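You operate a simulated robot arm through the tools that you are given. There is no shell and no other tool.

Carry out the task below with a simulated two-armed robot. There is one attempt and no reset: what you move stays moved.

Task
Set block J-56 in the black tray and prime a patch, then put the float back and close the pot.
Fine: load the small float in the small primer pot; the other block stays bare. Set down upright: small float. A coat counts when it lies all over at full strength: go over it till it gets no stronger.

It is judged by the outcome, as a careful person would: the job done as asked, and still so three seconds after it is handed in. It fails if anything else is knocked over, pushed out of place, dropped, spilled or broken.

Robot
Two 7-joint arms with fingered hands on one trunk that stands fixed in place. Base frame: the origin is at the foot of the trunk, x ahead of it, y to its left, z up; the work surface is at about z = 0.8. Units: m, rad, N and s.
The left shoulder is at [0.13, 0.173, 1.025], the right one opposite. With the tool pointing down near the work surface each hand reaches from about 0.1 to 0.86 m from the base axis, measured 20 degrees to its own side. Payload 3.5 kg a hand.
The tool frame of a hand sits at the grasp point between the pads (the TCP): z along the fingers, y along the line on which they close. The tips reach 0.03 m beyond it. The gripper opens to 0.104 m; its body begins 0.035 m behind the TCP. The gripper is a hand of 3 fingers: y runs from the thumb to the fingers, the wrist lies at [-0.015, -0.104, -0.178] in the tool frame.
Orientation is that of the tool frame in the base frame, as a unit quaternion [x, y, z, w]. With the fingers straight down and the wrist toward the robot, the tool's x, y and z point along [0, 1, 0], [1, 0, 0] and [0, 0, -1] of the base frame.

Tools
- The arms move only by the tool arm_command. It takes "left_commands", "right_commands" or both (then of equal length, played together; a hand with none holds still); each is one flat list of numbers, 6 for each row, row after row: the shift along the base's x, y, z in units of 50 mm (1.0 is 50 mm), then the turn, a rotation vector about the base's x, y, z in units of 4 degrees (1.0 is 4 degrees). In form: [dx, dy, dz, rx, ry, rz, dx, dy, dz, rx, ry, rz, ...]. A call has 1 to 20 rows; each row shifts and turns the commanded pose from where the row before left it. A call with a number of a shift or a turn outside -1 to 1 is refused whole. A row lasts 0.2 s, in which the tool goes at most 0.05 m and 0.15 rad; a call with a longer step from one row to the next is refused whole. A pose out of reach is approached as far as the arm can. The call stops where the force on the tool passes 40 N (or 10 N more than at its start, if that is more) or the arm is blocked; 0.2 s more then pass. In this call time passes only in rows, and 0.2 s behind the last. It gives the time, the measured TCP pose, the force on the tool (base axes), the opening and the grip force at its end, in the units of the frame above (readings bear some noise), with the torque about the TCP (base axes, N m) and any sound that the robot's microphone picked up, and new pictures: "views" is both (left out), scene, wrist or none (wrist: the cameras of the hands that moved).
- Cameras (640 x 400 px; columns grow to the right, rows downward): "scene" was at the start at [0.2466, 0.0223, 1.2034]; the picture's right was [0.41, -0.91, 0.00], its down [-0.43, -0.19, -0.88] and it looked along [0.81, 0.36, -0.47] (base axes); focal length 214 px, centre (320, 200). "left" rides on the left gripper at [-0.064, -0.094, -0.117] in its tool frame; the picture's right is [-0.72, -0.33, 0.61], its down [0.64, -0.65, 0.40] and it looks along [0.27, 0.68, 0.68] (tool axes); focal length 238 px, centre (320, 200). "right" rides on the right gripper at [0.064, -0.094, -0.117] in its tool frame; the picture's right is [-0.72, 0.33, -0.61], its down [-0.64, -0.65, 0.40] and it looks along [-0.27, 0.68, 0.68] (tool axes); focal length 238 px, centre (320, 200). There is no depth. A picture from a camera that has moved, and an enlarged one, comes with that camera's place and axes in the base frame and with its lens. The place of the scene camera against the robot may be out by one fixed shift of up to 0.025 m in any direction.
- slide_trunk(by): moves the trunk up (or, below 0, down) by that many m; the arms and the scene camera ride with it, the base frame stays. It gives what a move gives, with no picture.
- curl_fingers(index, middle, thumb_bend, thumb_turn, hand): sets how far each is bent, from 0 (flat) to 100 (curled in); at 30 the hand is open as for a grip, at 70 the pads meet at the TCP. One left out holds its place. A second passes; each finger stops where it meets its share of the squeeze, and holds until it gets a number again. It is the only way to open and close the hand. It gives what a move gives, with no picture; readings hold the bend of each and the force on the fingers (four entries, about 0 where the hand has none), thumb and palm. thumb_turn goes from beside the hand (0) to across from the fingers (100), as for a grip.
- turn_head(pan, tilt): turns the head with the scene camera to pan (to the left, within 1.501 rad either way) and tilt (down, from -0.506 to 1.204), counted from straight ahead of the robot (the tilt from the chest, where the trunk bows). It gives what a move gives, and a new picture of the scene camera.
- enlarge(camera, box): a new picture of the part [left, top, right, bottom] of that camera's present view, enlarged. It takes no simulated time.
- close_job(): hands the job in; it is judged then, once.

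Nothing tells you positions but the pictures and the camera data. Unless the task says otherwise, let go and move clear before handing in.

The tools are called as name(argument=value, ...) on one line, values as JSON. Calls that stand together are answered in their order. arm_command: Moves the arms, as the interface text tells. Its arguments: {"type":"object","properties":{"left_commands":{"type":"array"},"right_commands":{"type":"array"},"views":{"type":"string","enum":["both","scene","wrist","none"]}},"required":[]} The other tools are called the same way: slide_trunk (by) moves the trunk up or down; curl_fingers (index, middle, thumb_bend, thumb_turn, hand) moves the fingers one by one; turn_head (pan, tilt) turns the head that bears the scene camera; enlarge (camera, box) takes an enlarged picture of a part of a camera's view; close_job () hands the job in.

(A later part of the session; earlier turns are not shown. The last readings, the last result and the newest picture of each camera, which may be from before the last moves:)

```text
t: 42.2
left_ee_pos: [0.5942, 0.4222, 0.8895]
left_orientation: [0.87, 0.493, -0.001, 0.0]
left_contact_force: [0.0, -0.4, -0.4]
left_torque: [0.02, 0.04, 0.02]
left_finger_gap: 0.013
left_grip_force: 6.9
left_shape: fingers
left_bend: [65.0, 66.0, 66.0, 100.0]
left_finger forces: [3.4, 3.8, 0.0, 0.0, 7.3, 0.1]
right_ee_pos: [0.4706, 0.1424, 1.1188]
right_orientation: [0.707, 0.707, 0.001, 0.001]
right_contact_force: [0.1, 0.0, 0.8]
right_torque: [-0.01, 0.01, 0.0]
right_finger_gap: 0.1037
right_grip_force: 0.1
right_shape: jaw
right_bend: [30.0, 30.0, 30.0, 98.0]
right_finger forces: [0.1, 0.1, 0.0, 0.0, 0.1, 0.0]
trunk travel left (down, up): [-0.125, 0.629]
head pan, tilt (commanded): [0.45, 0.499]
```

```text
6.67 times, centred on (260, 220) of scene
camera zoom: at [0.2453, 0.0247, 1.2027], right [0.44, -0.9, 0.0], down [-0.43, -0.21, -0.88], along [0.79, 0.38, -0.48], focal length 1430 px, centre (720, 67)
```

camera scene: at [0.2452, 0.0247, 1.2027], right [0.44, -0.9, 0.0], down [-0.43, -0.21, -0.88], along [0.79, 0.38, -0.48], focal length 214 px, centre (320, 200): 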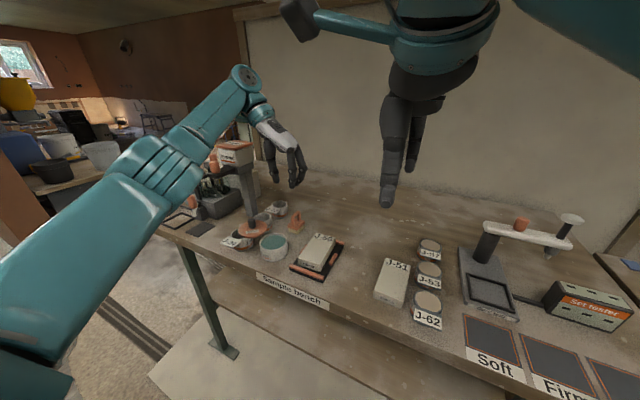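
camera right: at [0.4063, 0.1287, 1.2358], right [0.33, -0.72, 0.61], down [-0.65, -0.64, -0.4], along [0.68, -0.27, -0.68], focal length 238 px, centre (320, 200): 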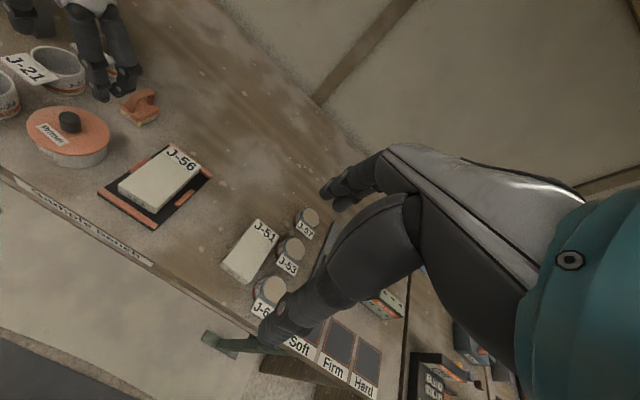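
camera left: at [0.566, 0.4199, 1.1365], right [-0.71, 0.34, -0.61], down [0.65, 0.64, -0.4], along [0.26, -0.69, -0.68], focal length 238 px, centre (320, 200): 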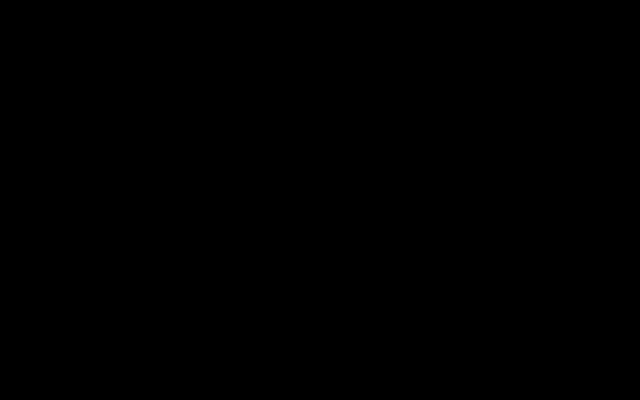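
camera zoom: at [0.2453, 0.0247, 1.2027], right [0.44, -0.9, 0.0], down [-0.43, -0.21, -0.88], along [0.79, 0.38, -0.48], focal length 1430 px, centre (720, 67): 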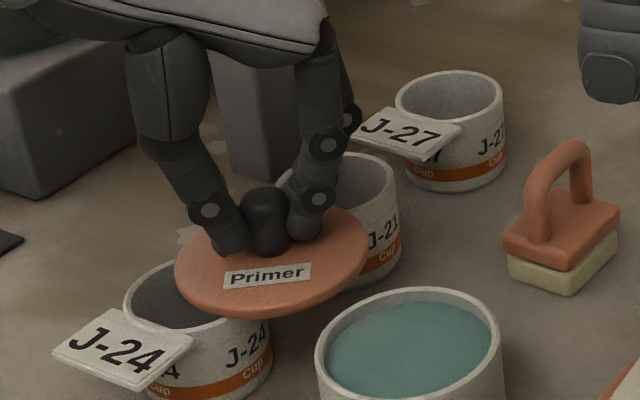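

Stable at 7 N. Lifting the lid slowly.

arm_command(left_commands=[0, 0, 0.1, 0, 0, 0, 0, 0, 0.1, 0, 0, 0, 0, 0, 0.1, 0, 0, 0, 0, 0, 0.1, 0, 0, 0], views="none")

enlarge(camera="right", box=[40, 30, 140, 140])

enlarge(camera="scene", box=[225, 180, 295, 250])

```text
t: 43.2
left_ee_pos: [0.5936, 0.4213, 0.9078]
left_orientation: [0.87, 0.493, 0.0, 0.0]
left_contact_force: [-0.2, 0.8, -0.4]
left_torque: [-0.03, 0.0, 0.01]
left_finger_gap: 0.0129
left_grip_force: 7.4
left_shape: fingers
left_bend: [65.0, 66.0, 66.0, 100.0]
left_finger forces: [3.4, 3.8, 0.0, 0.1, 7.4, 0.0]
right_ee_pos: [0.4715, 0.1422, 1.1184]
right_orientation: [0.707, 0.707, 0.0, 0.0]
right_contact_force: [-1.0, -0.7, 0.1]
right_torque: [-0.03, 0.01, -0.01]
right_finger_gap: 0.1034
right_grip_force: 0.1
right_shape: jaw
right_bend: [30.0, 30.0, 30.0, 98.0]
right_finger forces: [0.0, 0.0, 0.0, 0.0, 0.1, 0.1]
trunk travel left (down, up): [-0.125, 0.629]
head pan, tilt (commanded): [0.45, 0.499]
```

```text
3.64 times, centred on (90, 85) of right
camera zoom: at [0.3759, 0.207, 1.2353], right [0.33, -0.72, 0.61], down [-0.65, -0.64, -0.4], along [0.68, -0.27, -0.68], focal length 867 px, centre (1156, 618)
```

zoom: 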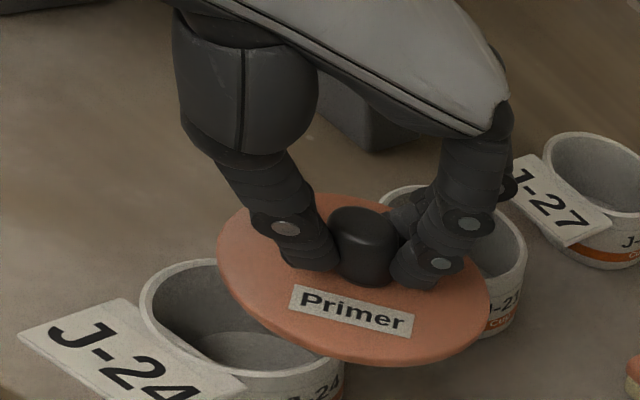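

```text
5.71 times, centred on (260, 215) of scene
camera zoom: at [0.2453, 0.0247, 1.2027], right [0.44, -0.9, 0.0], down [-0.43, -0.21, -0.88], along [0.79, 0.38, -0.48], focal length 1226 px, centre (663, 114)
```

zoom: 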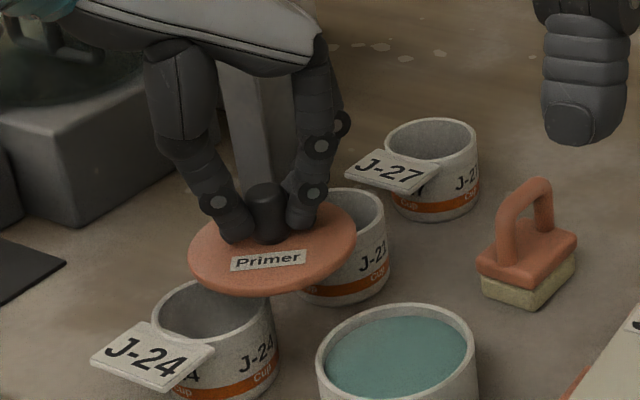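

The lid is lifted cleanly off the cups. I'll carry it high to the open bench behind the tray, about (0.76, 0.215).

arm_command(left_commands=[0, 0, 0.35, 0, 0, 0, 0, 0, 0.35, 0, 0, 0, 0, 0, 0.35, 0, 0, 0, 0, 0, 0.35, 0, 0, 0, 0.277, -0.343, 0, 0, 0, 0, 0.277, -0.343, 0, 0, 0, 0, 0.277, -0.343, 0, 0, 0, 0, 0.277, -0.343, 0, 0, 0, 0, 0.277, -0.343, 0, 0, 0, 0, 0.277, -0.343, 0, 0, 0, 0, 0.277, -0.343, 0, 0, 0, 0, 0.277, -0.343, 0, 0, 0, 0, 0.277, -0.343, 0, 0, 0, 0, 0.277, -0.343, 0, 0, 0, 0, 0.277, -0.343, 0, 0, 0, 0, 0.277, -0.343, 0, 0, 0, 0], views="scene")

enlarge(camera="right", box=[100, 0, 300, 150])

enlarge(camera="scene", box=[220, 110, 400, 270])

```text
t: 46.6
left_ee_pos: [0.7611, 0.2158, 0.979]
left_orientation: [0.87, 0.493, 0.0, 0.0]
left_contact_force: [-0.6, 0.0, 0.1]
left_torque: [0.03, 0.0, 0.02]
left_finger_gap: 0.0129
left_grip_force: 7.3
left_shape: fingers
left_bend: [65.0, 66.0, 66.0, 100.0]
left_finger forces: [3.5, 3.9, 0.0, 0.0, 7.1, 0.0]
right_ee_pos: [0.4722, 0.142, 1.1189]
right_orientation: [0.707, 0.707, 0.001, 0.0]
right_contact_force: [0.1, -0.1, 0.1]
right_torque: [0.03, 0.03, 0.0]
right_finger_gap: 0.1036
right_grip_force: 0.1
right_shape: jaw
right_bend: [30.0, 30.0, 30.0, 98.0]
right_finger forces: [0.1, 0.0, 0.0, 0.0, 0.0, 0.0]
trunk travel left (down, up): [-0.125, 0.629]
head pan, tilt (commanded): [0.45, 0.499]
camera scene: at [0.2452, 0.0246, 1.2027], right [0.44, -0.9, 0.0], down [-0.43, -0.21, -0.88], along [0.79, 0.38, -0.48], focal length 214 px, centre (320, 200)
```

scene: 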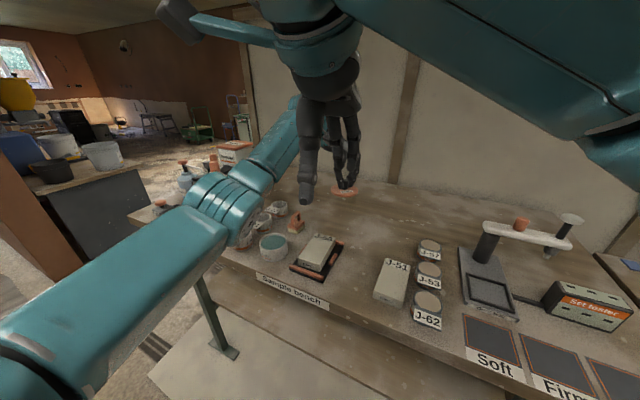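

```text
2.67 times, centred on (200, 75) of right
camera zoom: at [0.3758, 0.2068, 1.2354], right [0.33, -0.72, 0.61], down [-0.65, -0.64, -0.4], along [0.68, -0.27, -0.68], focal length 636 px, centre (640, 533)
```

zoom: 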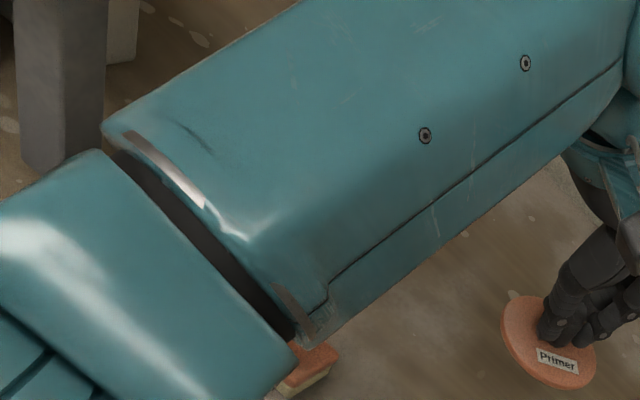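

```text
2.50 times, centred on (310, 190) of scene
camera zoom: at [0.2452, 0.0246, 1.2027], right [0.44, -0.9, 0.0], down [-0.43, -0.21, -0.88], along [0.79, 0.38, -0.48], focal length 536 px, centre (345, 225)
```

zoom: 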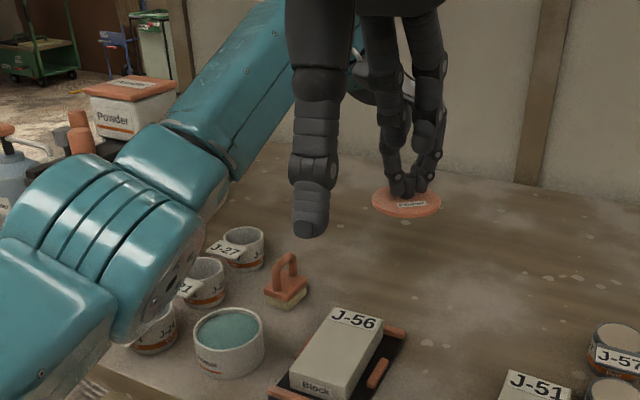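

The lid is held over the open bench. Lowering it, slowly at the end until contact.

arm_command(left_commands=[0, 0, -0.5, 0, 0, 0, 0, 0, -0.5, 0, 0, 0, 0, 0, -0.5, 0, 0, 0, 0, 0, -0.5, 0, 0, 0, 0, 0, -0.2, 0, 0, 0], views="none")

enlarge(camera="scene", box=[270, 150, 400, 250])

enlarge(camera="right", box=[200, 60, 320, 160])

```text
t: 47.8
left_ee_pos: [0.7617, 0.216, 0.8695]
left_orientation: [0.87, 0.494, 0.001, 0.0]
left_contact_force: [-0.3, 0.5, -0.3]
left_torque: [0.01, 0.03, 0.0]
left_finger_gap: 0.0128
left_grip_force: 7.4
left_shape: fingers
left_bend: [65.0, 66.0, 66.0, 100.0]
left_finger forces: [3.5, 4.0, 0.0, 0.0, 7.1, 0.1]
right_ee_pos: [0.4722, 0.1418, 1.1187]
right_orientation: [0.707, 0.707, 0.0, 0.0]
right_contact_force: [1.2, -0.2, 0.1]
right_torque: [0.01, -0.02, -0.01]
right_finger_gap: 0.1038
right_grip_force: 0.1
right_shape: jaw
right_bend: [30.0, 30.0, 30.0, 98.0]
right_finger forces: [0.0, 0.1, 0.0, 0.0, 0.0, 0.1]
trunk travel left (down, up): [-0.125, 0.629]
head pan, tilt (commanded): [0.45, 0.499]
```

```text
4.00 times, centred on (335, 200) of scene
camera zoom: at [0.2453, 0.0247, 1.2027], right [0.44, -0.9, 0.0], down [-0.43, -0.21, -0.88], along [0.79, 0.38, -0.48], focal length 858 px, centre (260, 200)
```

zoom: 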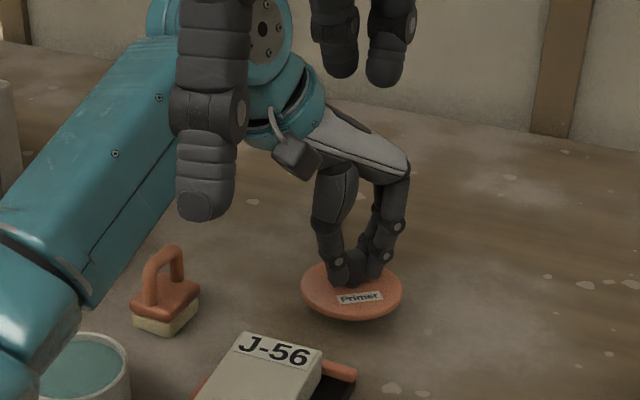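

```text
4.00 times, centred on (260, 110) of right
camera zoom: at [0.3759, 0.207, 1.2353], right [0.33, -0.72, 0.61], down [-0.65, -0.64, -0.4], along [0.68, -0.27, -0.68], focal length 953 px, centre (560, 560)
```

zoom: 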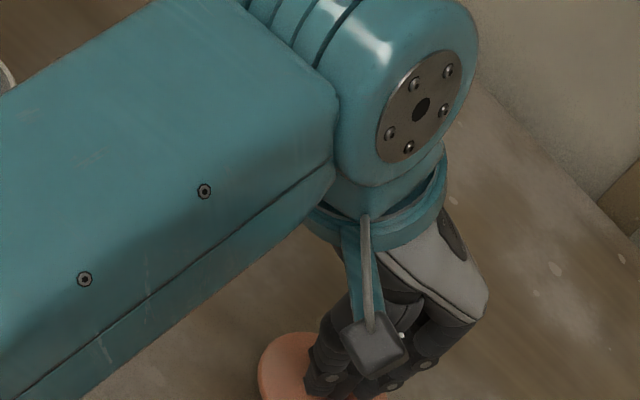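

I want to check the left elbow's clearance above the pot before lowering further.

enlarge(camera="right", box=[0, 0, 640, 400])

enlarge(camera="scene", box=[0, 100, 400, 400])

```text
1.00 times, centred on (320, 200) of right (not enlarged: the box is as wide or as high as the picture)
camera zoom: at [0.3759, 0.207, 1.2353], right [0.33, -0.72, 0.61], down [-0.65, -0.64, -0.4], along [0.68, -0.27, -0.68], focal length 238 px, centre (320, 200)
```

zoom: 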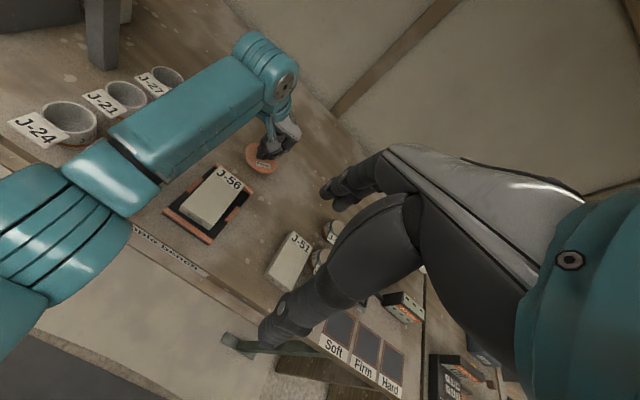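

```text
1.33 times, centred on (200, 250) of scene
camera zoom: at [0.2453, 0.0247, 1.2027], right [0.44, -0.9, 0.0], down [-0.43, -0.21, -0.88], along [0.79, 0.38, -0.48], focal length 286 px, centre (480, 133)
```

zoom: 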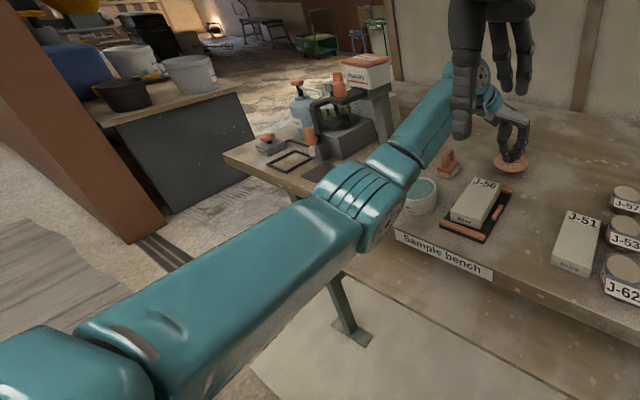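

The elbow is at about (0.43, 0.29, 0.96), well clear in front of the bench. Lowering the lid to contact.

arm_command(left_commands=[0, 0, -0.15, 0, 0, 0, 0, 0, -0.1, 0, 0, 0], views="none")

arm_command(left_commands=[0, 0, -0.06, 0, 0, 0, 0, 0, -0.04, 0, 0, 0], views="none")

enlarge(camera="scene", box=[300, 170, 380, 240])

```text
t: 48.4
left_ee_pos: [0.7615, 0.215, 0.8574]
left_orientation: [0.87, 0.493, 0.0, 0.0]
left_contact_force: [0.3, 0.2, -0.9]
left_torque: [-0.01, -0.03, -0.02]
left_finger_gap: 0.0129
left_grip_force: 7.5
left_shape: fingers
left_bend: [65.0, 66.0, 66.0, 100.0]
left_finger forces: [3.5, 3.9, 0.1, 0.0, 7.2, 0.0]
right_ee_pos: [0.4716, 0.1424, 1.1192]
right_orientation: [0.707, 0.707, 0.0, 0.0]
right_contact_force: [0.5, -0.4, 0.5]
right_torque: [0.02, 0.0, 0.03]
right_finger_gap: 0.1038
right_grip_force: 0.0
right_shape: jaw
right_bend: [30.0, 30.0, 30.0, 98.0]
right_finger forces: [0.0, 0.0, 0.0, 0.0, 0.0, 0.0]
trunk travel left (down, up): [-0.125, 0.629]
head pan, tilt (commanded): [0.45, 0.499]
```

```text
t: 49.0
left_ee_pos: [0.7599, 0.2154, 0.8517]
left_orientation: [0.87, 0.493, 0.001, 0.0]
left_contact_force: [0.3, 0.0, -0.6]
left_torque: [-0.02, 0.0, 0.0]
left_finger_gap: 0.0128
left_grip_force: 7.3
left_shape: fingers
left_bend: [65.0, 66.0, 66.0, 100.0]
left_finger forces: [3.5, 3.8, 0.1, 0.0, 7.0, 0.0]
right_ee_pos: [0.4719, 0.1427, 1.1189]
right_orientation: [0.707, 0.708, 0.0, 0.001]
right_contact_force: [0.4, 0.2, 1.3]
right_torque: [0.01, 0.0, 0.02]
right_finger_gap: 0.1037
right_grip_force: 0.0
right_shape: jaw
right_bend: [30.0, 30.0, 30.0, 98.0]
right_finger forces: [0.0, 0.1, 0.0, 0.1, 0.1, 0.0]
trunk travel left (down, up): [-0.125, 0.629]
head pan, tilt (commanded): [0.45, 0.499]
```

```text
5.71 times, centred on (340, 205) of scene
camera zoom: at [0.2453, 0.0247, 1.2027], right [0.44, -0.9, 0.0], down [-0.43, -0.21, -0.88], along [0.79, 0.38, -0.48], focal length 1226 px, centre (206, 171)
```

zoom: 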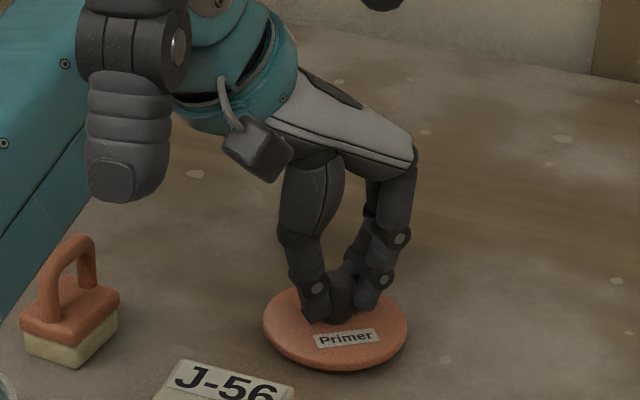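

arm_command(left_commands=[0, 0, -0.05, 0, 0, 0, 0, 0, -0.04, 0, 0, 0], views="none")

arm_command(left_commands=[0, 0, -0.04, 0, 0, 0], views="none")

```text
t: 49.6
left_ee_pos: [0.761, 0.2154, 0.8466]
left_orientation: [0.87, 0.493, 0.0, 0.0]
left_contact_force: [0.6, -0.4, 0.2]
left_torque: [0.01, -0.01, -0.02]
left_finger_gap: 0.0132
left_grip_force: 6.9
left_shape: fingers
left_bend: [65.0, 66.0, 66.0, 100.0]
left_finger forces: [3.5, 3.8, 0.0, 0.0, 7.1, 0.1]
right_ee_pos: [0.4713, 0.1415, 1.1184]
right_orientation: [0.707, 0.707, 0.0, 0.0]
right_contact_force: [-0.3, -0.2, 0.2]
right_torque: [-0.04, 0.02, 0.0]
right_finger_gap: 0.1036
right_grip_force: 0.1
right_shape: jaw
right_bend: [30.0, 30.0, 30.0, 98.0]
right_finger forces: [0.1, 0.0, 0.0, 0.1, 0.0, 0.1]
trunk travel left (down, up): [-0.125, 0.629]
head pan, tilt (commanded): [0.45, 0.499]
```

```text
t: 50.0
left_ee_pos: [0.763, 0.2162, 0.8455]
left_orientation: [0.87, 0.493, -0.001, 0.0]
left_contact_force: [0.5, -0.2, -0.3]
left_torque: [0.01, 0.0, -0.01]
left_finger_gap: 0.0128
left_grip_force: 7.4
left_shape: fingers
left_bend: [65.0, 66.0, 66.0, 100.0]
left_finger forces: [3.5, 3.8, 0.0, 0.0, 7.2, 0.0]
right_ee_pos: [0.4714, 0.1424, 1.1191]
right_orientation: [0.707, 0.707, 0.0, 0.0]
right_contact_force: [-0.3, -0.4, 0.1]
right_torque: [0.02, 0.01, 0.02]
right_finger_gap: 0.1037
right_grip_force: 0.0
right_shape: jaw
right_bend: [30.0, 30.0, 30.0, 98.0]
right_finger forces: [0.0, 0.1, 0.1, 0.1, 0.0, 0.1]
trunk travel left (down, up): [-0.125, 0.629]
head pan, tilt (commanded): [0.45, 0.499]
```

arm_command(left_commands=[0, 0, -0.04, 0, 0, 0], views="none")

arm_command(left_commands=[0, 0, -0.03, 0, 0, 0], views="none")

enlarge(camera="scene", box=[310, 180, 370, 235])

```text
t: 50.4
left_ee_pos: [0.7612, 0.2162, 0.8439]
left_orientation: [0.87, 0.492, 0.001, 0.0]
left_contact_force: [0.6, -0.5, 3.6]
left_torque: [0.03, -0.02, 0.01]
left_finger_gap: 0.0125
left_grip_force: 7.4
left_shape: fingers
left_bend: [65.0, 66.0, 66.0, 100.0]
left_finger forces: [3.8, 4.2, 0.0, 0.0, 7.8, 0.0]
right_ee_pos: [0.4711, 0.141, 1.1188]
right_orientation: [0.707, 0.707, 0.0, 0.0]
right_contact_force: [-0.1, -0.1, -0.1]
right_torque: [0.0, 0.0, -0.01]
right_finger_gap: 0.1037
right_grip_force: 0.0
right_shape: jaw
right_bend: [30.0, 30.0, 30.0, 98.0]
right_finger forces: [0.1, 0.1, 0.0, 0.0, 0.0, 0.0]
trunk travel left (down, up): [-0.125, 0.629]
head pan, tilt (commanded): [0.45, 0.499]
```

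```text
t: 50.8
left_ee_pos: [0.7611, 0.2148, 0.8446]
left_orientation: [0.87, 0.494, 0.002, 0.002]
left_contact_force: [0.0, 0.1, 9.0]
left_torque: [0.01, -0.08, 0.0]
left_finger_gap: 0.0127
left_grip_force: 8.9
left_shape: fingers
left_bend: [65.0, 66.0, 66.0, 100.0]
left_finger forces: [4.4, 5.5, 0.1, 0.0, 8.2, 0.0]
right_ee_pos: [0.4712, 0.1404, 1.1185]
right_orientation: [0.707, 0.707, -0.001, 0.001]
right_contact_force: [0.1, 0.7, 0.2]
right_torque: [0.02, 0.02, 0.02]
right_finger_gap: 0.1037
right_grip_force: 0.0
right_shape: jaw
right_bend: [30.0, 30.0, 30.0, 98.0]
right_finger forces: [0.0, 0.0, 0.1, 0.0, 0.0, 0.0]
trunk travel left (down, up): [-0.125, 0.629]
head pan, tilt (commanded): [0.45, 0.499]
```

```text
7.27 times, centred on (340, 208) of scene
camera zoom: at [0.2443, 0.0245, 1.2031], right [0.44, -0.9, 0.0], down [-0.43, -0.21, -0.88], along [0.79, 0.38, -0.48], focal length 1560 px, centre (174, 146)
```

zoom: 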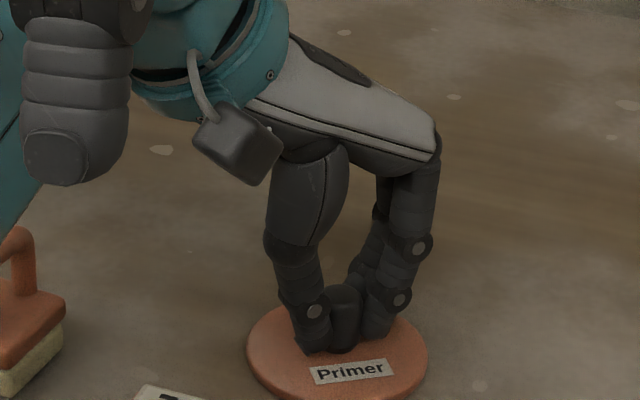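

The lid rests on the bench at TCP z≈0.844. Relieving the pressure and releasing.

arm_command(left_commands=[0, 0, 0.05, 0, 0, 0], views="none")

curl_fingers(hand="left", index=52, middle=52, thumb_bend=52)

enlarge(camera="scene", box=[310, 180, 370, 235])

```text
t: 51.2
left_ee_pos: [0.7594, 0.2149, 0.8436]
left_orientation: [0.87, 0.493, -0.001, 0.0]
left_contact_force: [1.9, 0.7, 5.0]
left_torque: [0.02, -0.07, 0.02]
left_finger_gap: 0.0125
left_grip_force: 9.1
left_shape: fingers
left_bend: [65.0, 66.0, 66.0, 100.0]
left_finger forces: [4.6, 5.8, 0.1, 0.0, 7.6, 0.1]
right_ee_pos: [0.4716, 0.1411, 1.1186]
right_orientation: [0.707, 0.707, 0.0, -0.001]
right_contact_force: [0.6, 0.1, 0.6]
right_torque: [-0.01, 0.0, -0.01]
right_finger_gap: 0.1037
right_grip_force: 0.1
right_shape: jaw
right_bend: [30.0, 30.0, 30.0, 98.0]
right_finger forces: [0.0, 0.0, 0.1, 0.0, 0.1, 0.1]
trunk travel left (down, up): [-0.125, 0.629]
head pan, tilt (commanded): [0.45, 0.499]
```

```text
t: 52.2
left_ee_pos: [0.7596, 0.2168, 0.8438]
left_orientation: [0.87, 0.493, 0.0, 0.0]
left_contact_force: [0.9, 0.4, 1.0]
left_torque: [0.02, 0.03, -0.03]
left_finger_gap: 0.0461
left_grip_force: 0.1
left_shape: fingers
left_bend: [52.0, 52.0, 52.0, 100.0]
left_finger forces: [0.0, 0.0, 0.0, 0.1, 0.0, 0.0]
right_ee_pos: [0.4708, 0.1417, 1.1178]
right_orientation: [0.706, 0.708, 0.0, 0.0]
right_contact_force: [0.3, 0.9, -0.8]
right_torque: [0.02, -0.02, -0.01]
right_finger_gap: 0.1036
right_grip_force: 0.0
right_shape: jaw
right_bend: [30.0, 30.0, 30.0, 98.0]
right_finger forces: [0.0, 0.0, 0.0, 0.1, 0.0, 0.0]
trunk travel left (down, up): [-0.125, 0.629]
head pan, tilt (commanded): [0.45, 0.499]
```

```text
7.27 times, centred on (340, 208) of scene
camera zoom: at [0.2453, 0.0247, 1.2027], right [0.44, -0.9, 0.0], down [-0.43, -0.21, -0.88], along [0.79, 0.38, -0.48], focal length 1560 px, centre (174, 146)
```

zoom: 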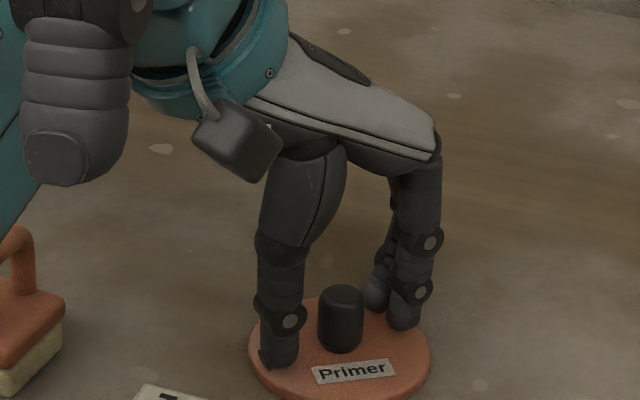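

The lid is free on the bench. I'll rise, then rotate the hand back (wrist left) and move above the float at about (0.694, 0.348).

arm_command(left_commands=[0, 0, 0.4, 0, 0, 0, 0, 0, 0.8, 0, 0, 0, 0, 0, 0.8, 0, 0, 0, 0, 0, 0.8, 0, 0, 0], views="none")

arm_command(left_commands=[-0.088, 0.177, 0, 0, 0, -1, -0.088, 0.177, 0, 0, 0, -1, -0.088, 0.177, 0, 0, 0, -1, -0.088, 0.177, 0, 0, 0, -1, -0.088, 0.177, 0, 0, 0, -1, -0.088, 0.177, 0, 0, 0, -1, -0.088, 0.177, 0, 0, 0, -1, -0.088, 0.177, 0, 0, 0, -1, -0.088, 0.177, 0, 0, 0, -1, -0.088, 0.177, 0, 0, 0, -1, -0.088, 0.177, 0, 0, 0, -1, -0.088, 0.177, 0, 0, 0, -1, -0.088, 0.177, 0, 0, 0, -1, -0.088, 0.177, 0, 0, 0, -1, -0.088, 0.177, 0, 0, 0, -1], views="scene")

enlarge(camera="right", box=[0, 0, 320, 200])

enlarge(camera="right", box=[100, 130, 180, 195])

enlarge(camera="right", box=[165, 105, 220, 155])

```text
t: 53.2
left_ee_pos: [0.7597, 0.2149, 0.9852]
left_orientation: [0.87, 0.493, 0.0, 0.0]
left_contact_force: [-0.4, 1.1, 0.7]
left_torque: [-0.01, -0.02, -0.01]
left_finger_gap: 0.0462
left_grip_force: 0.1
left_shape: fingers
left_bend: [52.0, 52.0, 52.0, 100.0]
left_finger forces: [0.0, 0.1, 0.0, 0.0, 0.0, 0.0]
right_ee_pos: [0.4716, 0.142, 1.119]
right_orientation: [0.708, 0.707, 0.0, 0.0]
right_contact_force: [0.2, -0.3, 0.1]
right_torque: [-0.01, -0.04, 0.01]
right_finger_gap: 0.1035
right_grip_force: 0.1
right_shape: jaw
right_bend: [30.0, 30.0, 30.0, 98.0]
right_finger forces: [0.0, 0.0, 0.0, 0.0, 0.0, 0.0]
trunk travel left (down, up): [-0.125, 0.629]
head pan, tilt (commanded): [0.45, 0.499]
```

```text
t: 56.4
left_ee_pos: [0.638, 0.3508, 0.973]
left_orientation: [1.0, -0.008, 0.0, -0.001]
left_contact_force: [-0.3, 0.0, 0.1]
left_torque: [0.0, -0.01, 0.02]
left_finger_gap: 0.046
left_grip_force: 0.1
left_shape: fingers
left_bend: [52.0, 52.0, 52.0, 100.0]
left_finger forces: [0.1, 0.0, 0.0, 0.1, 0.1, 0.0]
left hand out of reach, approached as far as the arm can: row 6, 7, 8, 9, 10, 11, 12, 13, 14, 15
right_ee_pos: [0.4707, 0.1419, 1.1187]
right_orientation: [0.707, 0.707, 0.0, 0.001]
right_contact_force: [1.0, -0.8, 0.0]
right_torque: [0.03, 0.01, 0.02]
right_finger_gap: 0.1033
right_grip_force: 0.0
right_shape: jaw
right_bend: [30.0, 30.0, 30.0, 98.0]
right_finger forces: [0.1, 0.1, 0.1, 0.1, 0.0, 0.0]
trunk travel left (down, up): [-0.125, 0.629]
head pan, tilt (commanded): [0.45, 0.499]
camera scene: at [0.2448, 0.0247, 1.2028], right [0.44, -0.9, 0.0], down [-0.43, -0.21, -0.88], along [0.79, 0.38, -0.48], focal length 214 px, centre (320, 200)
```

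scene: 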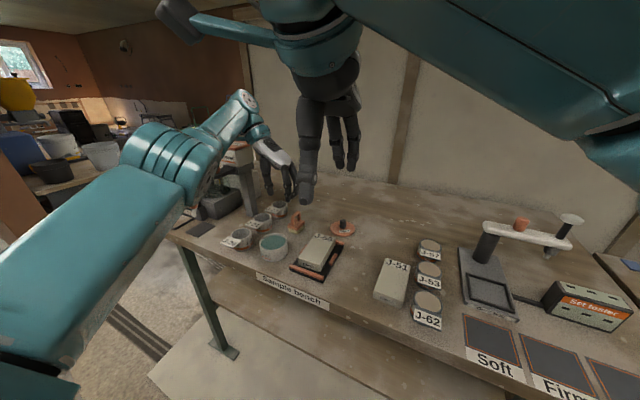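

```text
2.00 times, centred on (160, 100) of right
camera zoom: at [0.3754, 0.207, 1.2356], right [0.33, -0.72, 0.61], down [-0.65, -0.64, -0.4], along [0.68, -0.27, -0.68], focal length 477 px, centre (640, 400)
```

zoom: 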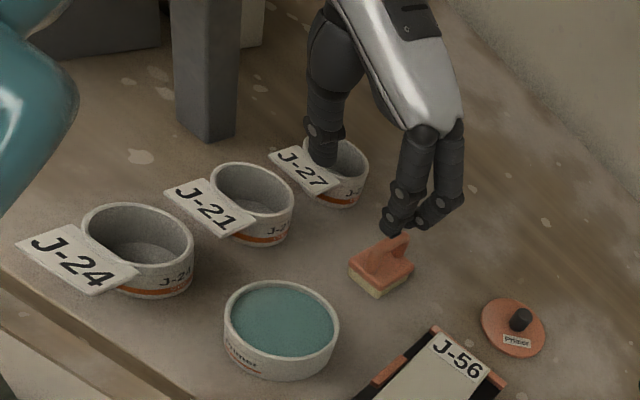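

```text
6.15 times, centred on (140, 162) of right
camera zoom: at [0.3754, 0.207, 1.2356], right [0.33, -0.72, 0.61], down [-0.65, -0.64, -0.4], along [0.68, -0.27, -0.68], focal length 1467 px, centre (1428, 431)
```

zoom: 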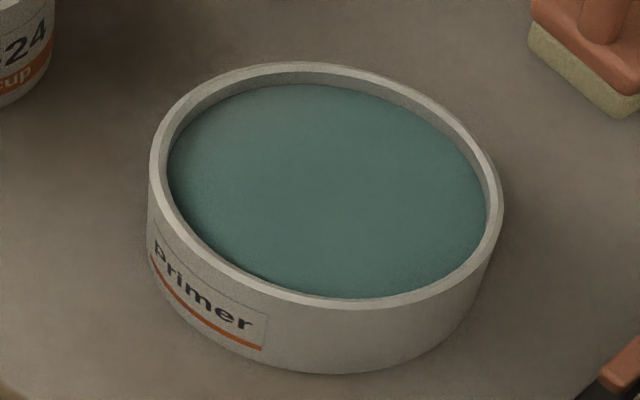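

```text
8.00 times, centred on (192, 130) of right
camera zoom: at [0.3754, 0.207, 1.2356], right [0.33, -0.72, 0.61], down [-0.65, -0.64, -0.4], along [0.68, -0.27, -0.68], focal length 1907 px, centre (1340, 760)
```

zoom: 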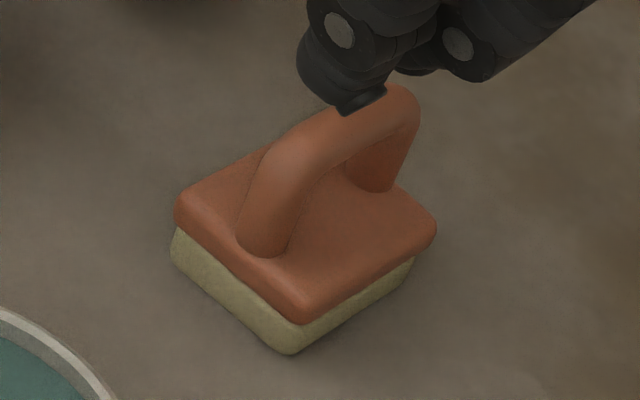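

With the wrist left the float is out of reach and the dispenser box is close. I'll turn to the wrist-back orientation instead: it reaches, and the hand can close along x on the two legs of the float's handle.

arm_command(left_commands=[0, 0, 0, 0, 0, 1, 0, 0, 0, 0, 0, 1, 0, 0, 0, 0, 0, 1, 0, 0, 0, 0, 0, 1, 0, 0, 0, 0, 0, 1, 0, 0, 0, 0, 0, 1, 0, 0, 0, 0, 0, 1, 0, 0, 0, 0, 0, 1, 0, 0, 0, 0, 0, 1, 0, 0, 0, 0, 0, 1, 0, 0, 0, 0, 0, 1, 0, 0, 0, 0, 0, 1, 0, 0, 0, 0, 0, 1, 0, 0, 0, 0, 0, 1, 0, 0, 0, 0, 0, 1, 0, 0, 0, 0, 0, 1, 0, 0, 0, 0, 0, 1, 0, 0, 0, 0, 0, 1, 0, 0, 0, 0, 0, 1, 0, 0, 0, 0, 0, 1], views="none")

arm_command(left_commands=[0, 0, 0, 0, 0, 1, 0, 0, 0, 0, 0, 1, 0, 0, 0, 0, 0, 0.75], views="scene")

curl_fingers(hand="left", index=42, middle=42, thumb_bend=42, thumb_turn=100)

enlarge(camera="right", box=[60, 0, 320, 190])

```text
t: 60.6
left_ee_pos: [0.7547, 0.3996, 1.0044]
left_orientation: [0.771, 0.637, -0.001, 0.0]
left_contact_force: [-0.2, 0.6, -0.2]
left_torque: [-0.01, 0.02, 0.04]
left_finger_gap: 0.0461
left_grip_force: 0.1
left_shape: fingers
left_bend: [52.0, 52.0, 52.0, 100.0]
left_finger forces: [0.0, 0.0, 0.0, 0.0, 0.0, 0.0]
left hand out of reach, approached as far as the arm can: row 1, 2, 3, 4, 5, 6, 7, 8, 9, 10, 11, 12, 13, 14, 15, 16, 17, 18, 19, 20
right_ee_pos: [0.4708, 0.1413, 1.1184]
right_orientation: [0.707, 0.707, 0.001, 0.0]
right_contact_force: [-0.1, -0.1, 0.1]
right_torque: [0.02, -0.03, -0.02]
right_finger_gap: 0.1037
right_grip_force: 0.1
right_shape: jaw
right_bend: [30.0, 30.0, 30.0, 98.0]
right_finger forces: [0.0, 0.1, 0.0, 0.0, 0.0, 0.0]
trunk travel left (down, up): [-0.125, 0.629]
head pan, tilt (commanded): [0.45, 0.499]
```

```text
t: 61.4
left_ee_pos: [0.7638, 0.4029, 1.006]
left_orientation: [0.706, 0.708, 0.0, 0.0]
left_contact_force: [0.2, -0.8, -0.3]
left_torque: [0.01, 0.02, 0.02]
left_finger_gap: 0.0463
left_grip_force: 0.1
left_shape: fingers
left_bend: [52.0, 52.0, 52.0, 100.0]
left_finger forces: [0.0, 0.1, 0.0, 0.0, 0.0, 0.1]
left hand out of reach, approached as far as the arm can: row 1, 2
right_ee_pos: [0.4714, 0.1415, 1.1187]
right_orientation: [0.707, 0.707, 0.0, 0.0]
right_contact_force: [0.0, -0.3, 0.3]
right_torque: [-0.01, 0.01, 0.0]
right_finger_gap: 0.1038
right_grip_force: 0.1
right_shape: jaw
right_bend: [30.0, 30.0, 30.0, 98.0]
right_finger forces: [0.0, 0.1, 0.0, 0.0, 0.1, 0.0]
trunk travel left (down, up): [-0.125, 0.629]
head pan, tilt (commanded): [0.45, 0.499]
camera scene: at [0.2453, 0.0247, 1.2027], right [0.44, -0.9, 0.0], down [-0.43, -0.21, -0.88], along [0.79, 0.38, -0.48], focal length 214 px, centre (320, 200)
```

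scene: 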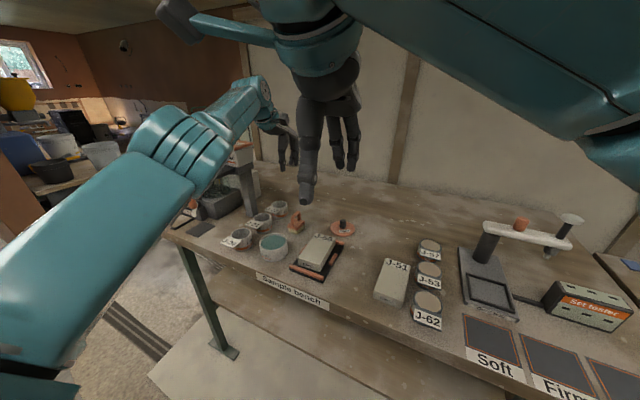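

```text
t: 62.4
left_ee_pos: [0.765, 0.4025, 1.0067]
left_orientation: [0.706, 0.708, 0.0, -0.001]
left_contact_force: [0.3, -0.3, 0.0]
left_torque: [-0.03, 0.02, 0.01]
left_finger_gap: 0.0724
left_grip_force: 0.1
left_shape: fingers
left_bend: [42.0, 42.0, 42.0, 99.0]
left_finger forces: [0.0, 0.0, 0.0, 0.0, 0.1, 0.0]
right_ee_pos: [0.4717, 0.1422, 1.1176]
right_orientation: [0.707, 0.707, -0.001, 0.0]
right_contact_force: [0.1, 0.3, 0.0]
right_torque: [0.0, -0.01, 0.02]
right_finger_gap: 0.1037
right_grip_force: 0.0
right_shape: jaw
right_bend: [30.0, 30.0, 30.0, 98.0]
right_finger forces: [0.0, 0.1, 0.1, 0.0, 0.0, 0.1]
trunk travel left (down, up): [-0.125, 0.629]
head pan, tilt (commanded): [0.45, 0.499]
```

```text
2.11 times, centred on (190, 95) of right
camera zoom: at [0.3759, 0.207, 1.2353], right [0.33, -0.72, 0.61], down [-0.65, -0.64, -0.4], along [0.68, -0.27, -0.68], focal length 502 px, centre (594, 421)
```

zoom: 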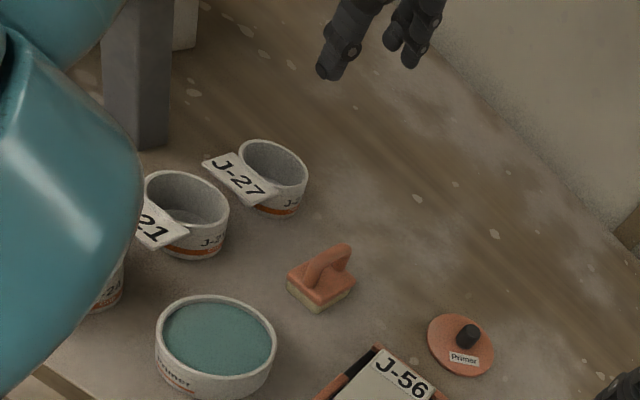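

The hand ended at (0.765, 0.403), now within reach. Moving it above the float.

arm_command(left_commands=[-0.355, -0.2725, -0.2, 0, 0, 0, -0.355, -0.2725, -0.2, 0, 0, 0, -0.355, -0.2725, -0.3, 0, 0, 0, -0.355, -0.2725, -0.3, 0, 0, 0], views="scene")

enlarge(camera="right", box=[120, 20, 280, 170])

enlarge(camera="scene", box=[230, 130, 360, 250])

```text
t: 63.4
left_ee_pos: [0.7794, 0.3787, 0.984]
left_orientation: [0.707, 0.708, -0.001, 0.0]
left_contact_force: [0.4, -0.2, 0.1]
left_torque: [0.01, -0.04, -0.01]
left_finger_gap: 0.0726
left_grip_force: 0.1
left_shape: fingers
left_bend: [42.0, 42.0, 42.0, 99.0]
left_finger forces: [0.0, 0.1, 0.0, 0.1, 0.0, 0.0]
left hand out of reach, approached as far as the arm can: row 1, 2, 3, 4
right_ee_pos: [0.4721, 0.1413, 1.1192]
right_orientation: [0.707, 0.707, 0.0, 0.0]
right_contact_force: [-0.1, -1.0, 0.2]
right_torque: [0.0, 0.0, 0.03]
right_finger_gap: 0.1038
right_grip_force: 0.0
right_shape: jaw
right_bend: [30.0, 30.0, 30.0, 98.0]
right_finger forces: [0.0, 0.0, 0.0, 0.0, 0.1, 0.0]
trunk travel left (down, up): [-0.125, 0.629]
head pan, tilt (commanded): [0.45, 0.499]
camera scene: at [0.2455, 0.0246, 1.2026], right [0.44, -0.9, 0.0], down [-0.43, -0.21, -0.88], along [0.79, 0.38, -0.48], focal length 214 px, centre (320, 200)
```

scene: 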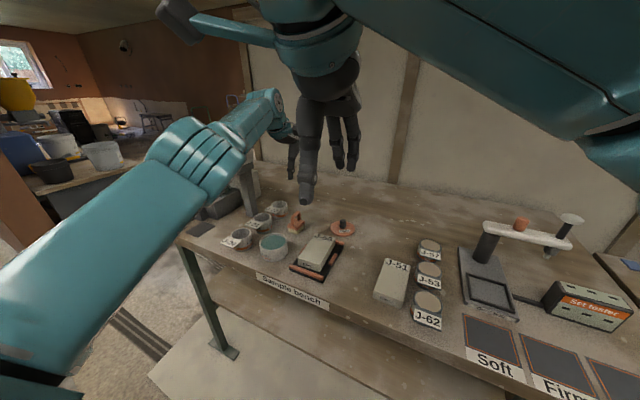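

```text
2.67 times, centred on (200, 95) of right
camera zoom: at [0.3761, 0.2068, 1.2352], right [0.33, -0.72, 0.61], down [-0.65, -0.64, -0.4], along [0.68, -0.27, -0.68], focal length 636 px, centre (640, 480)
```

zoom: 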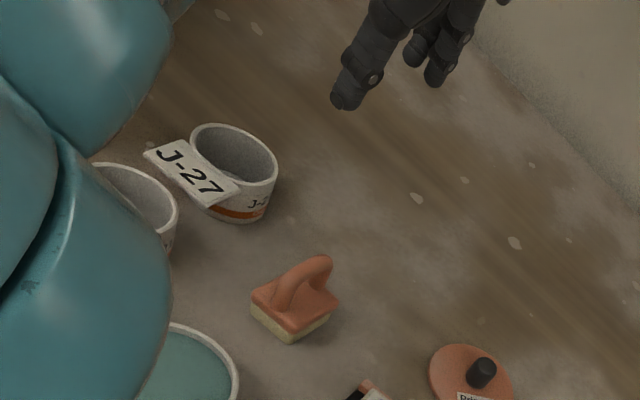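

```text
3.33 times, centred on (295, 190) of scene
camera zoom: at [0.2455, 0.0246, 1.2026], right [0.44, -0.9, 0.0], down [-0.43, -0.21, -0.88], along [0.79, 0.38, -0.48], focal length 715 px, centre (403, 233)
```

zoom: 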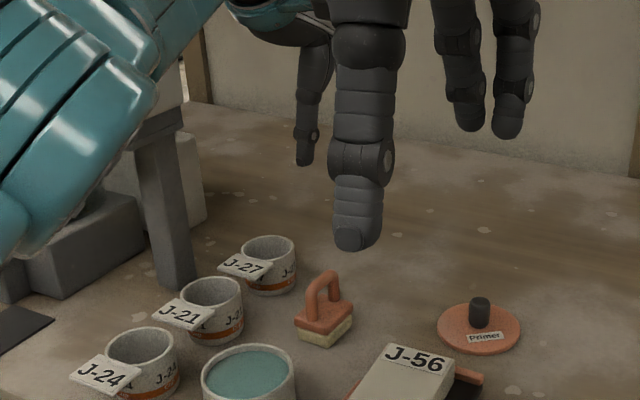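

The arm seems stuck near full stretch. I'll ask for a retreat toward the robot and slightly up, and watch how it responds.

arm_command(left_commands=[-0.4, 0, 0.4, 0, 0, 0, -0.4, 0, 0.4, 0, 0, 0, -0.4, 0, 0.2, 0, 0, 0], views="scene")

```text
t: 64.2
left_ee_pos: [0.7561, 0.3883, 1.046]
left_orientation: [0.707, 0.707, -0.001, -0.001]
left_contact_force: [0.3, -0.1, -0.3]
left_torque: [0.04, -0.04, -0.01]
left_finger_gap: 0.0719
left_grip_force: 0.1
left_shape: fingers
left_bend: [42.0, 42.0, 42.0, 99.0]
left_finger forces: [0.1, 0.0, 0.1, 0.0, 0.0, 0.0]
left hand out of reach, approached as far as the arm can: row 1, 2, 3
right_ee_pos: [0.4705, 0.1416, 1.1178]
right_orientation: [0.707, 0.707, 0.001, 0.001]
right_contact_force: [-0.3, 0.5, -0.1]
right_torque: [0.02, 0.03, 0.02]
right_finger_gap: 0.1037
right_grip_force: 0.1
right_shape: jaw
right_bend: [30.0, 30.0, 30.0, 98.0]
right_finger forces: [0.0, 0.0, 0.0, 0.0, 0.1, 0.0]
trunk travel left (down, up): [-0.125, 0.629]
head pan, tilt (commanded): [0.45, 0.499]
camera scene: at [0.2451, 0.0247, 1.2028], right [0.44, -0.9, 0.0], down [-0.43, -0.21, -0.88], along [0.79, 0.38, -0.48], focal length 214 px, centre (320, 200)
```

scene: 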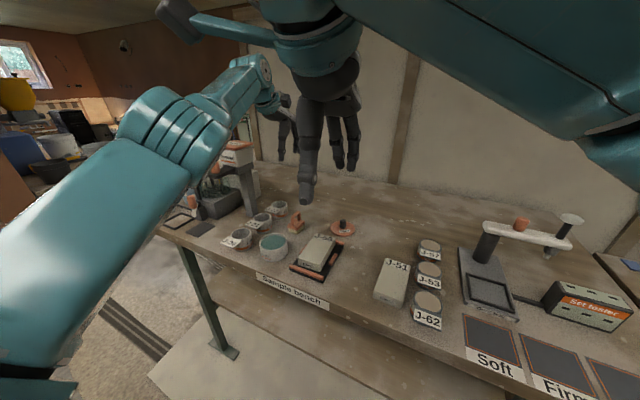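

arm_command(left_commands=[0, 0.2, 0.5, 0, 0, 0, 0, 0.2, 0.5, 0, 0, 0, 0, 0.2, 0.5, 0, 0, 0, 0, 0.2, 0.5, 0, 0, 0, 0, 0.2, 0.5, 0, 0, 0, 0, 0.2, 0.5, 0, 0, 0], views="scene")

```text
t: 65.6
left_ee_pos: [0.6917, 0.4297, 1.1453]
left_orientation: [0.707, 0.707, 0.0, 0.0]
left_contact_force: [0.3, -0.5, -0.9]
left_torque: [-0.01, 0.0, 0.01]
left_finger_gap: 0.0722
left_grip_force: 0.1
left_shape: fingers
left_bend: [42.0, 42.0, 42.0, 99.0]
left_finger forces: [0.0, 0.0, 0.0, 0.0, 0.1, 0.0]
left hand out of reach, approached as far as the arm can: row 1, 2, 3, 4, 5, 6
right_ee_pos: [0.4711, 0.1421, 1.1183]
right_orientation: [0.708, 0.707, 0.0, 0.0]
right_contact_force: [-0.1, 0.1, 0.1]
right_torque: [-0.02, -0.03, 0.02]
right_finger_gap: 0.1038
right_grip_force: 0.1
right_shape: jaw
right_bend: [30.0, 30.0, 30.0, 98.0]
right_finger forces: [0.0, 0.0, 0.0, 0.1, 0.0, 0.0]
trunk travel left (down, up): [-0.125, 0.629]
head pan, tilt (commanded): [0.45, 0.499]
camera scene: at [0.2452, 0.0246, 1.2027], right [0.44, -0.9, 0.0], down [-0.43, -0.21, -0.88], along [0.79, 0.38, -0.48], focal length 214 px, centre (320, 200)
```

scene: 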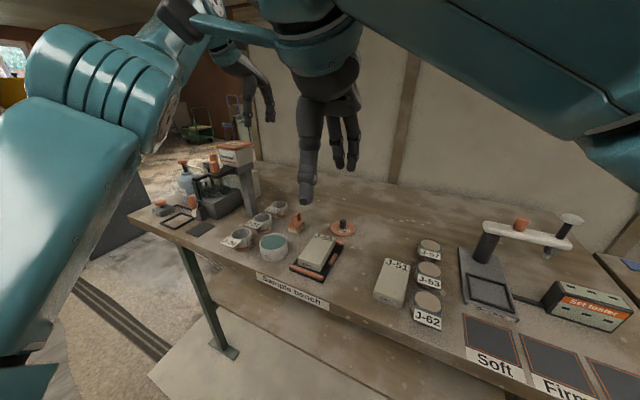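

The commanded pose had drifted beyond reach. I'll pull it back toward the robot until it is followed again.

arm_command(left_commands=[-0.8, 0, -0.2, 0, 0, 0, -0.8, 0, -0.2, 0, 0, 0, -0.8, 0, -0.2, 0, 0, 0, -0.8, 0, -0.2, 0, 0, 0], views="none")

```text
t: 66.6
left_ee_pos: [0.6357, 0.4822, 1.1783]
left_orientation: [0.708, 0.707, -0.001, -0.001]
left_contact_force: [0.2, 0.6, 1.2]
left_torque: [0.01, -0.03, 0.02]
left_finger_gap: 0.0722
left_grip_force: 0.0
left_shape: fingers
left_bend: [42.0, 42.0, 42.0, 99.0]
left_finger forces: [0.0, 0.0, 0.0, 0.0, 0.1, 0.0]
left hand out of reach, approached as far as the arm can: row 1, 2, 3, 4
right_ee_pos: [0.4714, 0.1414, 1.1186]
right_orientation: [0.707, 0.707, 0.0, 0.0]
right_contact_force: [-1.0, 0.1, 0.7]
right_torque: [0.0, -0.01, -0.01]
right_finger_gap: 0.1034
right_grip_force: 0.0
right_shape: jaw
right_bend: [30.0, 30.0, 30.0, 98.0]
right_finger forces: [0.0, 0.0, 0.1, 0.0, 0.1, 0.0]
trunk travel left (down, up): [-0.125, 0.629]
head pan, tilt (commanded): [0.45, 0.499]
```

arm_command(left_commands=[-0.6, -0.35, -0.4, 0, 0, 0, -0.6, -0.35, -0.4, 0, 0, 0, -0.6, -0.35, -0.4, 0, 0, 0], views="none")

```text
t: 67.4
left_ee_pos: [0.637, 0.4823, 1.1784]
left_orientation: [0.706, 0.708, 0.0, -0.001]
left_contact_force: [0.1, 0.9, -0.2]
left_torque: [0.0, -0.02, -0.03]
left_finger_gap: 0.072
left_grip_force: 0.1
left_shape: fingers
left_bend: [42.0, 42.0, 42.0, 99.0]
left_finger forces: [0.0, 0.0, 0.0, 0.0, 0.1, 0.0]
left hand out of reach, approached as far as the arm can: row 1, 2, 3
right_ee_pos: [0.4705, 0.1421, 1.1191]
right_orientation: [0.707, 0.707, -0.001, 0.001]
right_contact_force: [-0.7, 0.6, -0.4]
right_torque: [-0.01, 0.0, -0.01]
right_finger_gap: 0.1035
right_grip_force: 0.0
right_shape: jaw
right_bend: [30.0, 30.0, 30.0, 98.0]
right_finger forces: [0.0, 0.0, 0.1, 0.1, 0.0, 0.1]
trunk travel left (down, up): [-0.125, 0.629]
head pan, tilt (commanded): [0.45, 0.499]
```

arm_command(left_commands=[-0.6, -0.4, -0.45, 0, 0, 0, -0.6, -0.4, -0.45, 0, 0, 0, -0.6, -0.4, -0.45, 0, 0, 0], views="none")

```text
t: 68.2
left_ee_pos: [0.6371, 0.4827, 1.1783]
left_orientation: [0.706, 0.708, -0.001, -0.001]
left_contact_force: [-1.1, 1.0, 0.5]
left_torque: [0.0, 0.01, -0.01]
left_finger_gap: 0.0721
left_grip_force: 0.1
left_shape: fingers
left_bend: [42.0, 42.0, 42.0, 99.0]
left_finger forces: [0.1, 0.0, 0.0, 0.0, 0.0, 0.0]
left hand out of reach, approached as far as the arm can: row 1, 2, 3
right_ee_pos: [0.4708, 0.1416, 1.1196]
right_orientation: [0.707, 0.707, 0.0, 0.0]
right_contact_force: [0.0, -0.7, 0.0]
right_torque: [0.03, 0.0, -0.01]
right_finger_gap: 0.1036
right_grip_force: 0.1
right_shape: jaw
right_bend: [30.0, 30.0, 30.0, 98.0]
right_finger forces: [0.0, 0.0, 0.1, 0.0, 0.1, 0.1]
trunk travel left (down, up): [-0.125, 0.629]
head pan, tilt (commanded): [0.45, 0.499]
```

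The arm is near the straight-arm singularity, so purely inward moves do nothing. I'll move sideways (to the right, away from the dispenser) with some inward motion to get the elbow to bend.

arm_command(left_commands=[-0.3, -0.8, 0, 0, 0, 0, -0.3, -0.8, 0, 0, 0, 0, -0.3, -0.8, 0, 0, 0, 0], views="none")

```text
t: 69.0
left_ee_pos: [0.6436, 0.387, 1.2261]
left_orientation: [0.707, 0.708, -0.001, 0.0]
left_contact_force: [-0.5, -0.7, 1.0]
left_torque: [0.01, -0.01, -0.02]
left_finger_gap: 0.072
left_grip_force: 0.1
left_shape: fingers
left_bend: [42.0, 42.0, 42.0, 99.0]
left_finger forces: [0.0, 0.0, 0.1, 0.0, 0.0, 0.0]
left hand out of reach, approached as far as the arm can: row 1, 2, 3
right_ee_pos: [0.4718, 0.1411, 1.1186]
right_orientation: [0.707, 0.707, 0.001, 0.0]
right_contact_force: [0.2, 0.5, -0.6]
right_torque: [-0.01, 0.02, 0.0]
right_finger_gap: 0.1038
right_grip_force: 0.1
right_shape: jaw
right_bend: [30.0, 30.0, 30.0, 98.0]
right_finger forces: [0.0, 0.0, 0.1, 0.0, 0.0, 0.0]
trunk travel left (down, up): [-0.125, 0.629]
head pan, tilt (commanded): [0.45, 0.499]
```

arm_command(left_commands=[-0.62, -0.3, -0.57, 0, 0, 0, -0.62, -0.3, -0.57, 0, 0, 0, -0.62, -0.3, -0.57, 0, 0, 0], views="scene")

```text
t: 69.8
left_ee_pos: [0.6427, 0.3879, 1.227]
left_orientation: [0.707, 0.707, -0.001, 0.0]
left_contact_force: [-0.4, -0.1, 0.1]
left_torque: [-0.03, 0.02, 0.01]
left_finger_gap: 0.0723
left_grip_force: 0.1
left_shape: fingers
left_bend: [42.0, 42.0, 42.0, 99.0]
left_finger forces: [0.1, 0.0, 0.0, 0.0, 0.0, 0.1]
left hand out of reach, approached as far as the arm can: row 1, 2, 3
right_ee_pos: [0.4717, 0.1418, 1.1188]
right_orientation: [0.707, 0.707, 0.0, 0.0]
right_contact_force: [0.0, -0.3, -0.7]
right_torque: [-0.02, -0.02, -0.01]
right_finger_gap: 0.1037
right_grip_force: 0.1
right_shape: jaw
right_bend: [30.0, 30.0, 30.0, 98.0]
right_finger forces: [0.1, 0.0, 0.1, 0.0, 0.0, 0.0]
trunk travel left (down, up): [-0.125, 0.629]
head pan, tilt (commanded): [0.45, 0.499]
camera scene: at [0.2452, 0.0248, 1.2027], right [0.44, -0.9, 0.0], down [-0.43, -0.21, -0.88], along [0.79, 0.38, -0.48], focal length 214 px, centre (320, 200)
```

scene: 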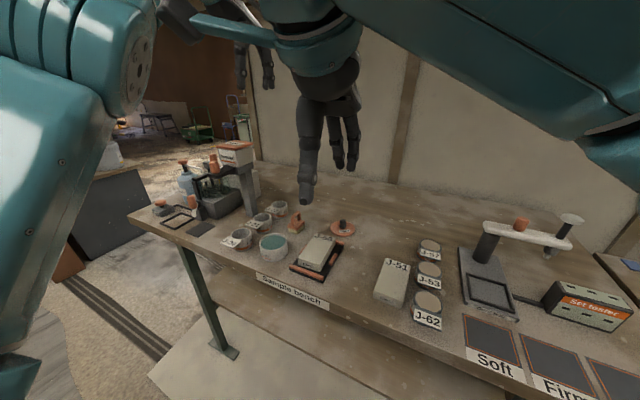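

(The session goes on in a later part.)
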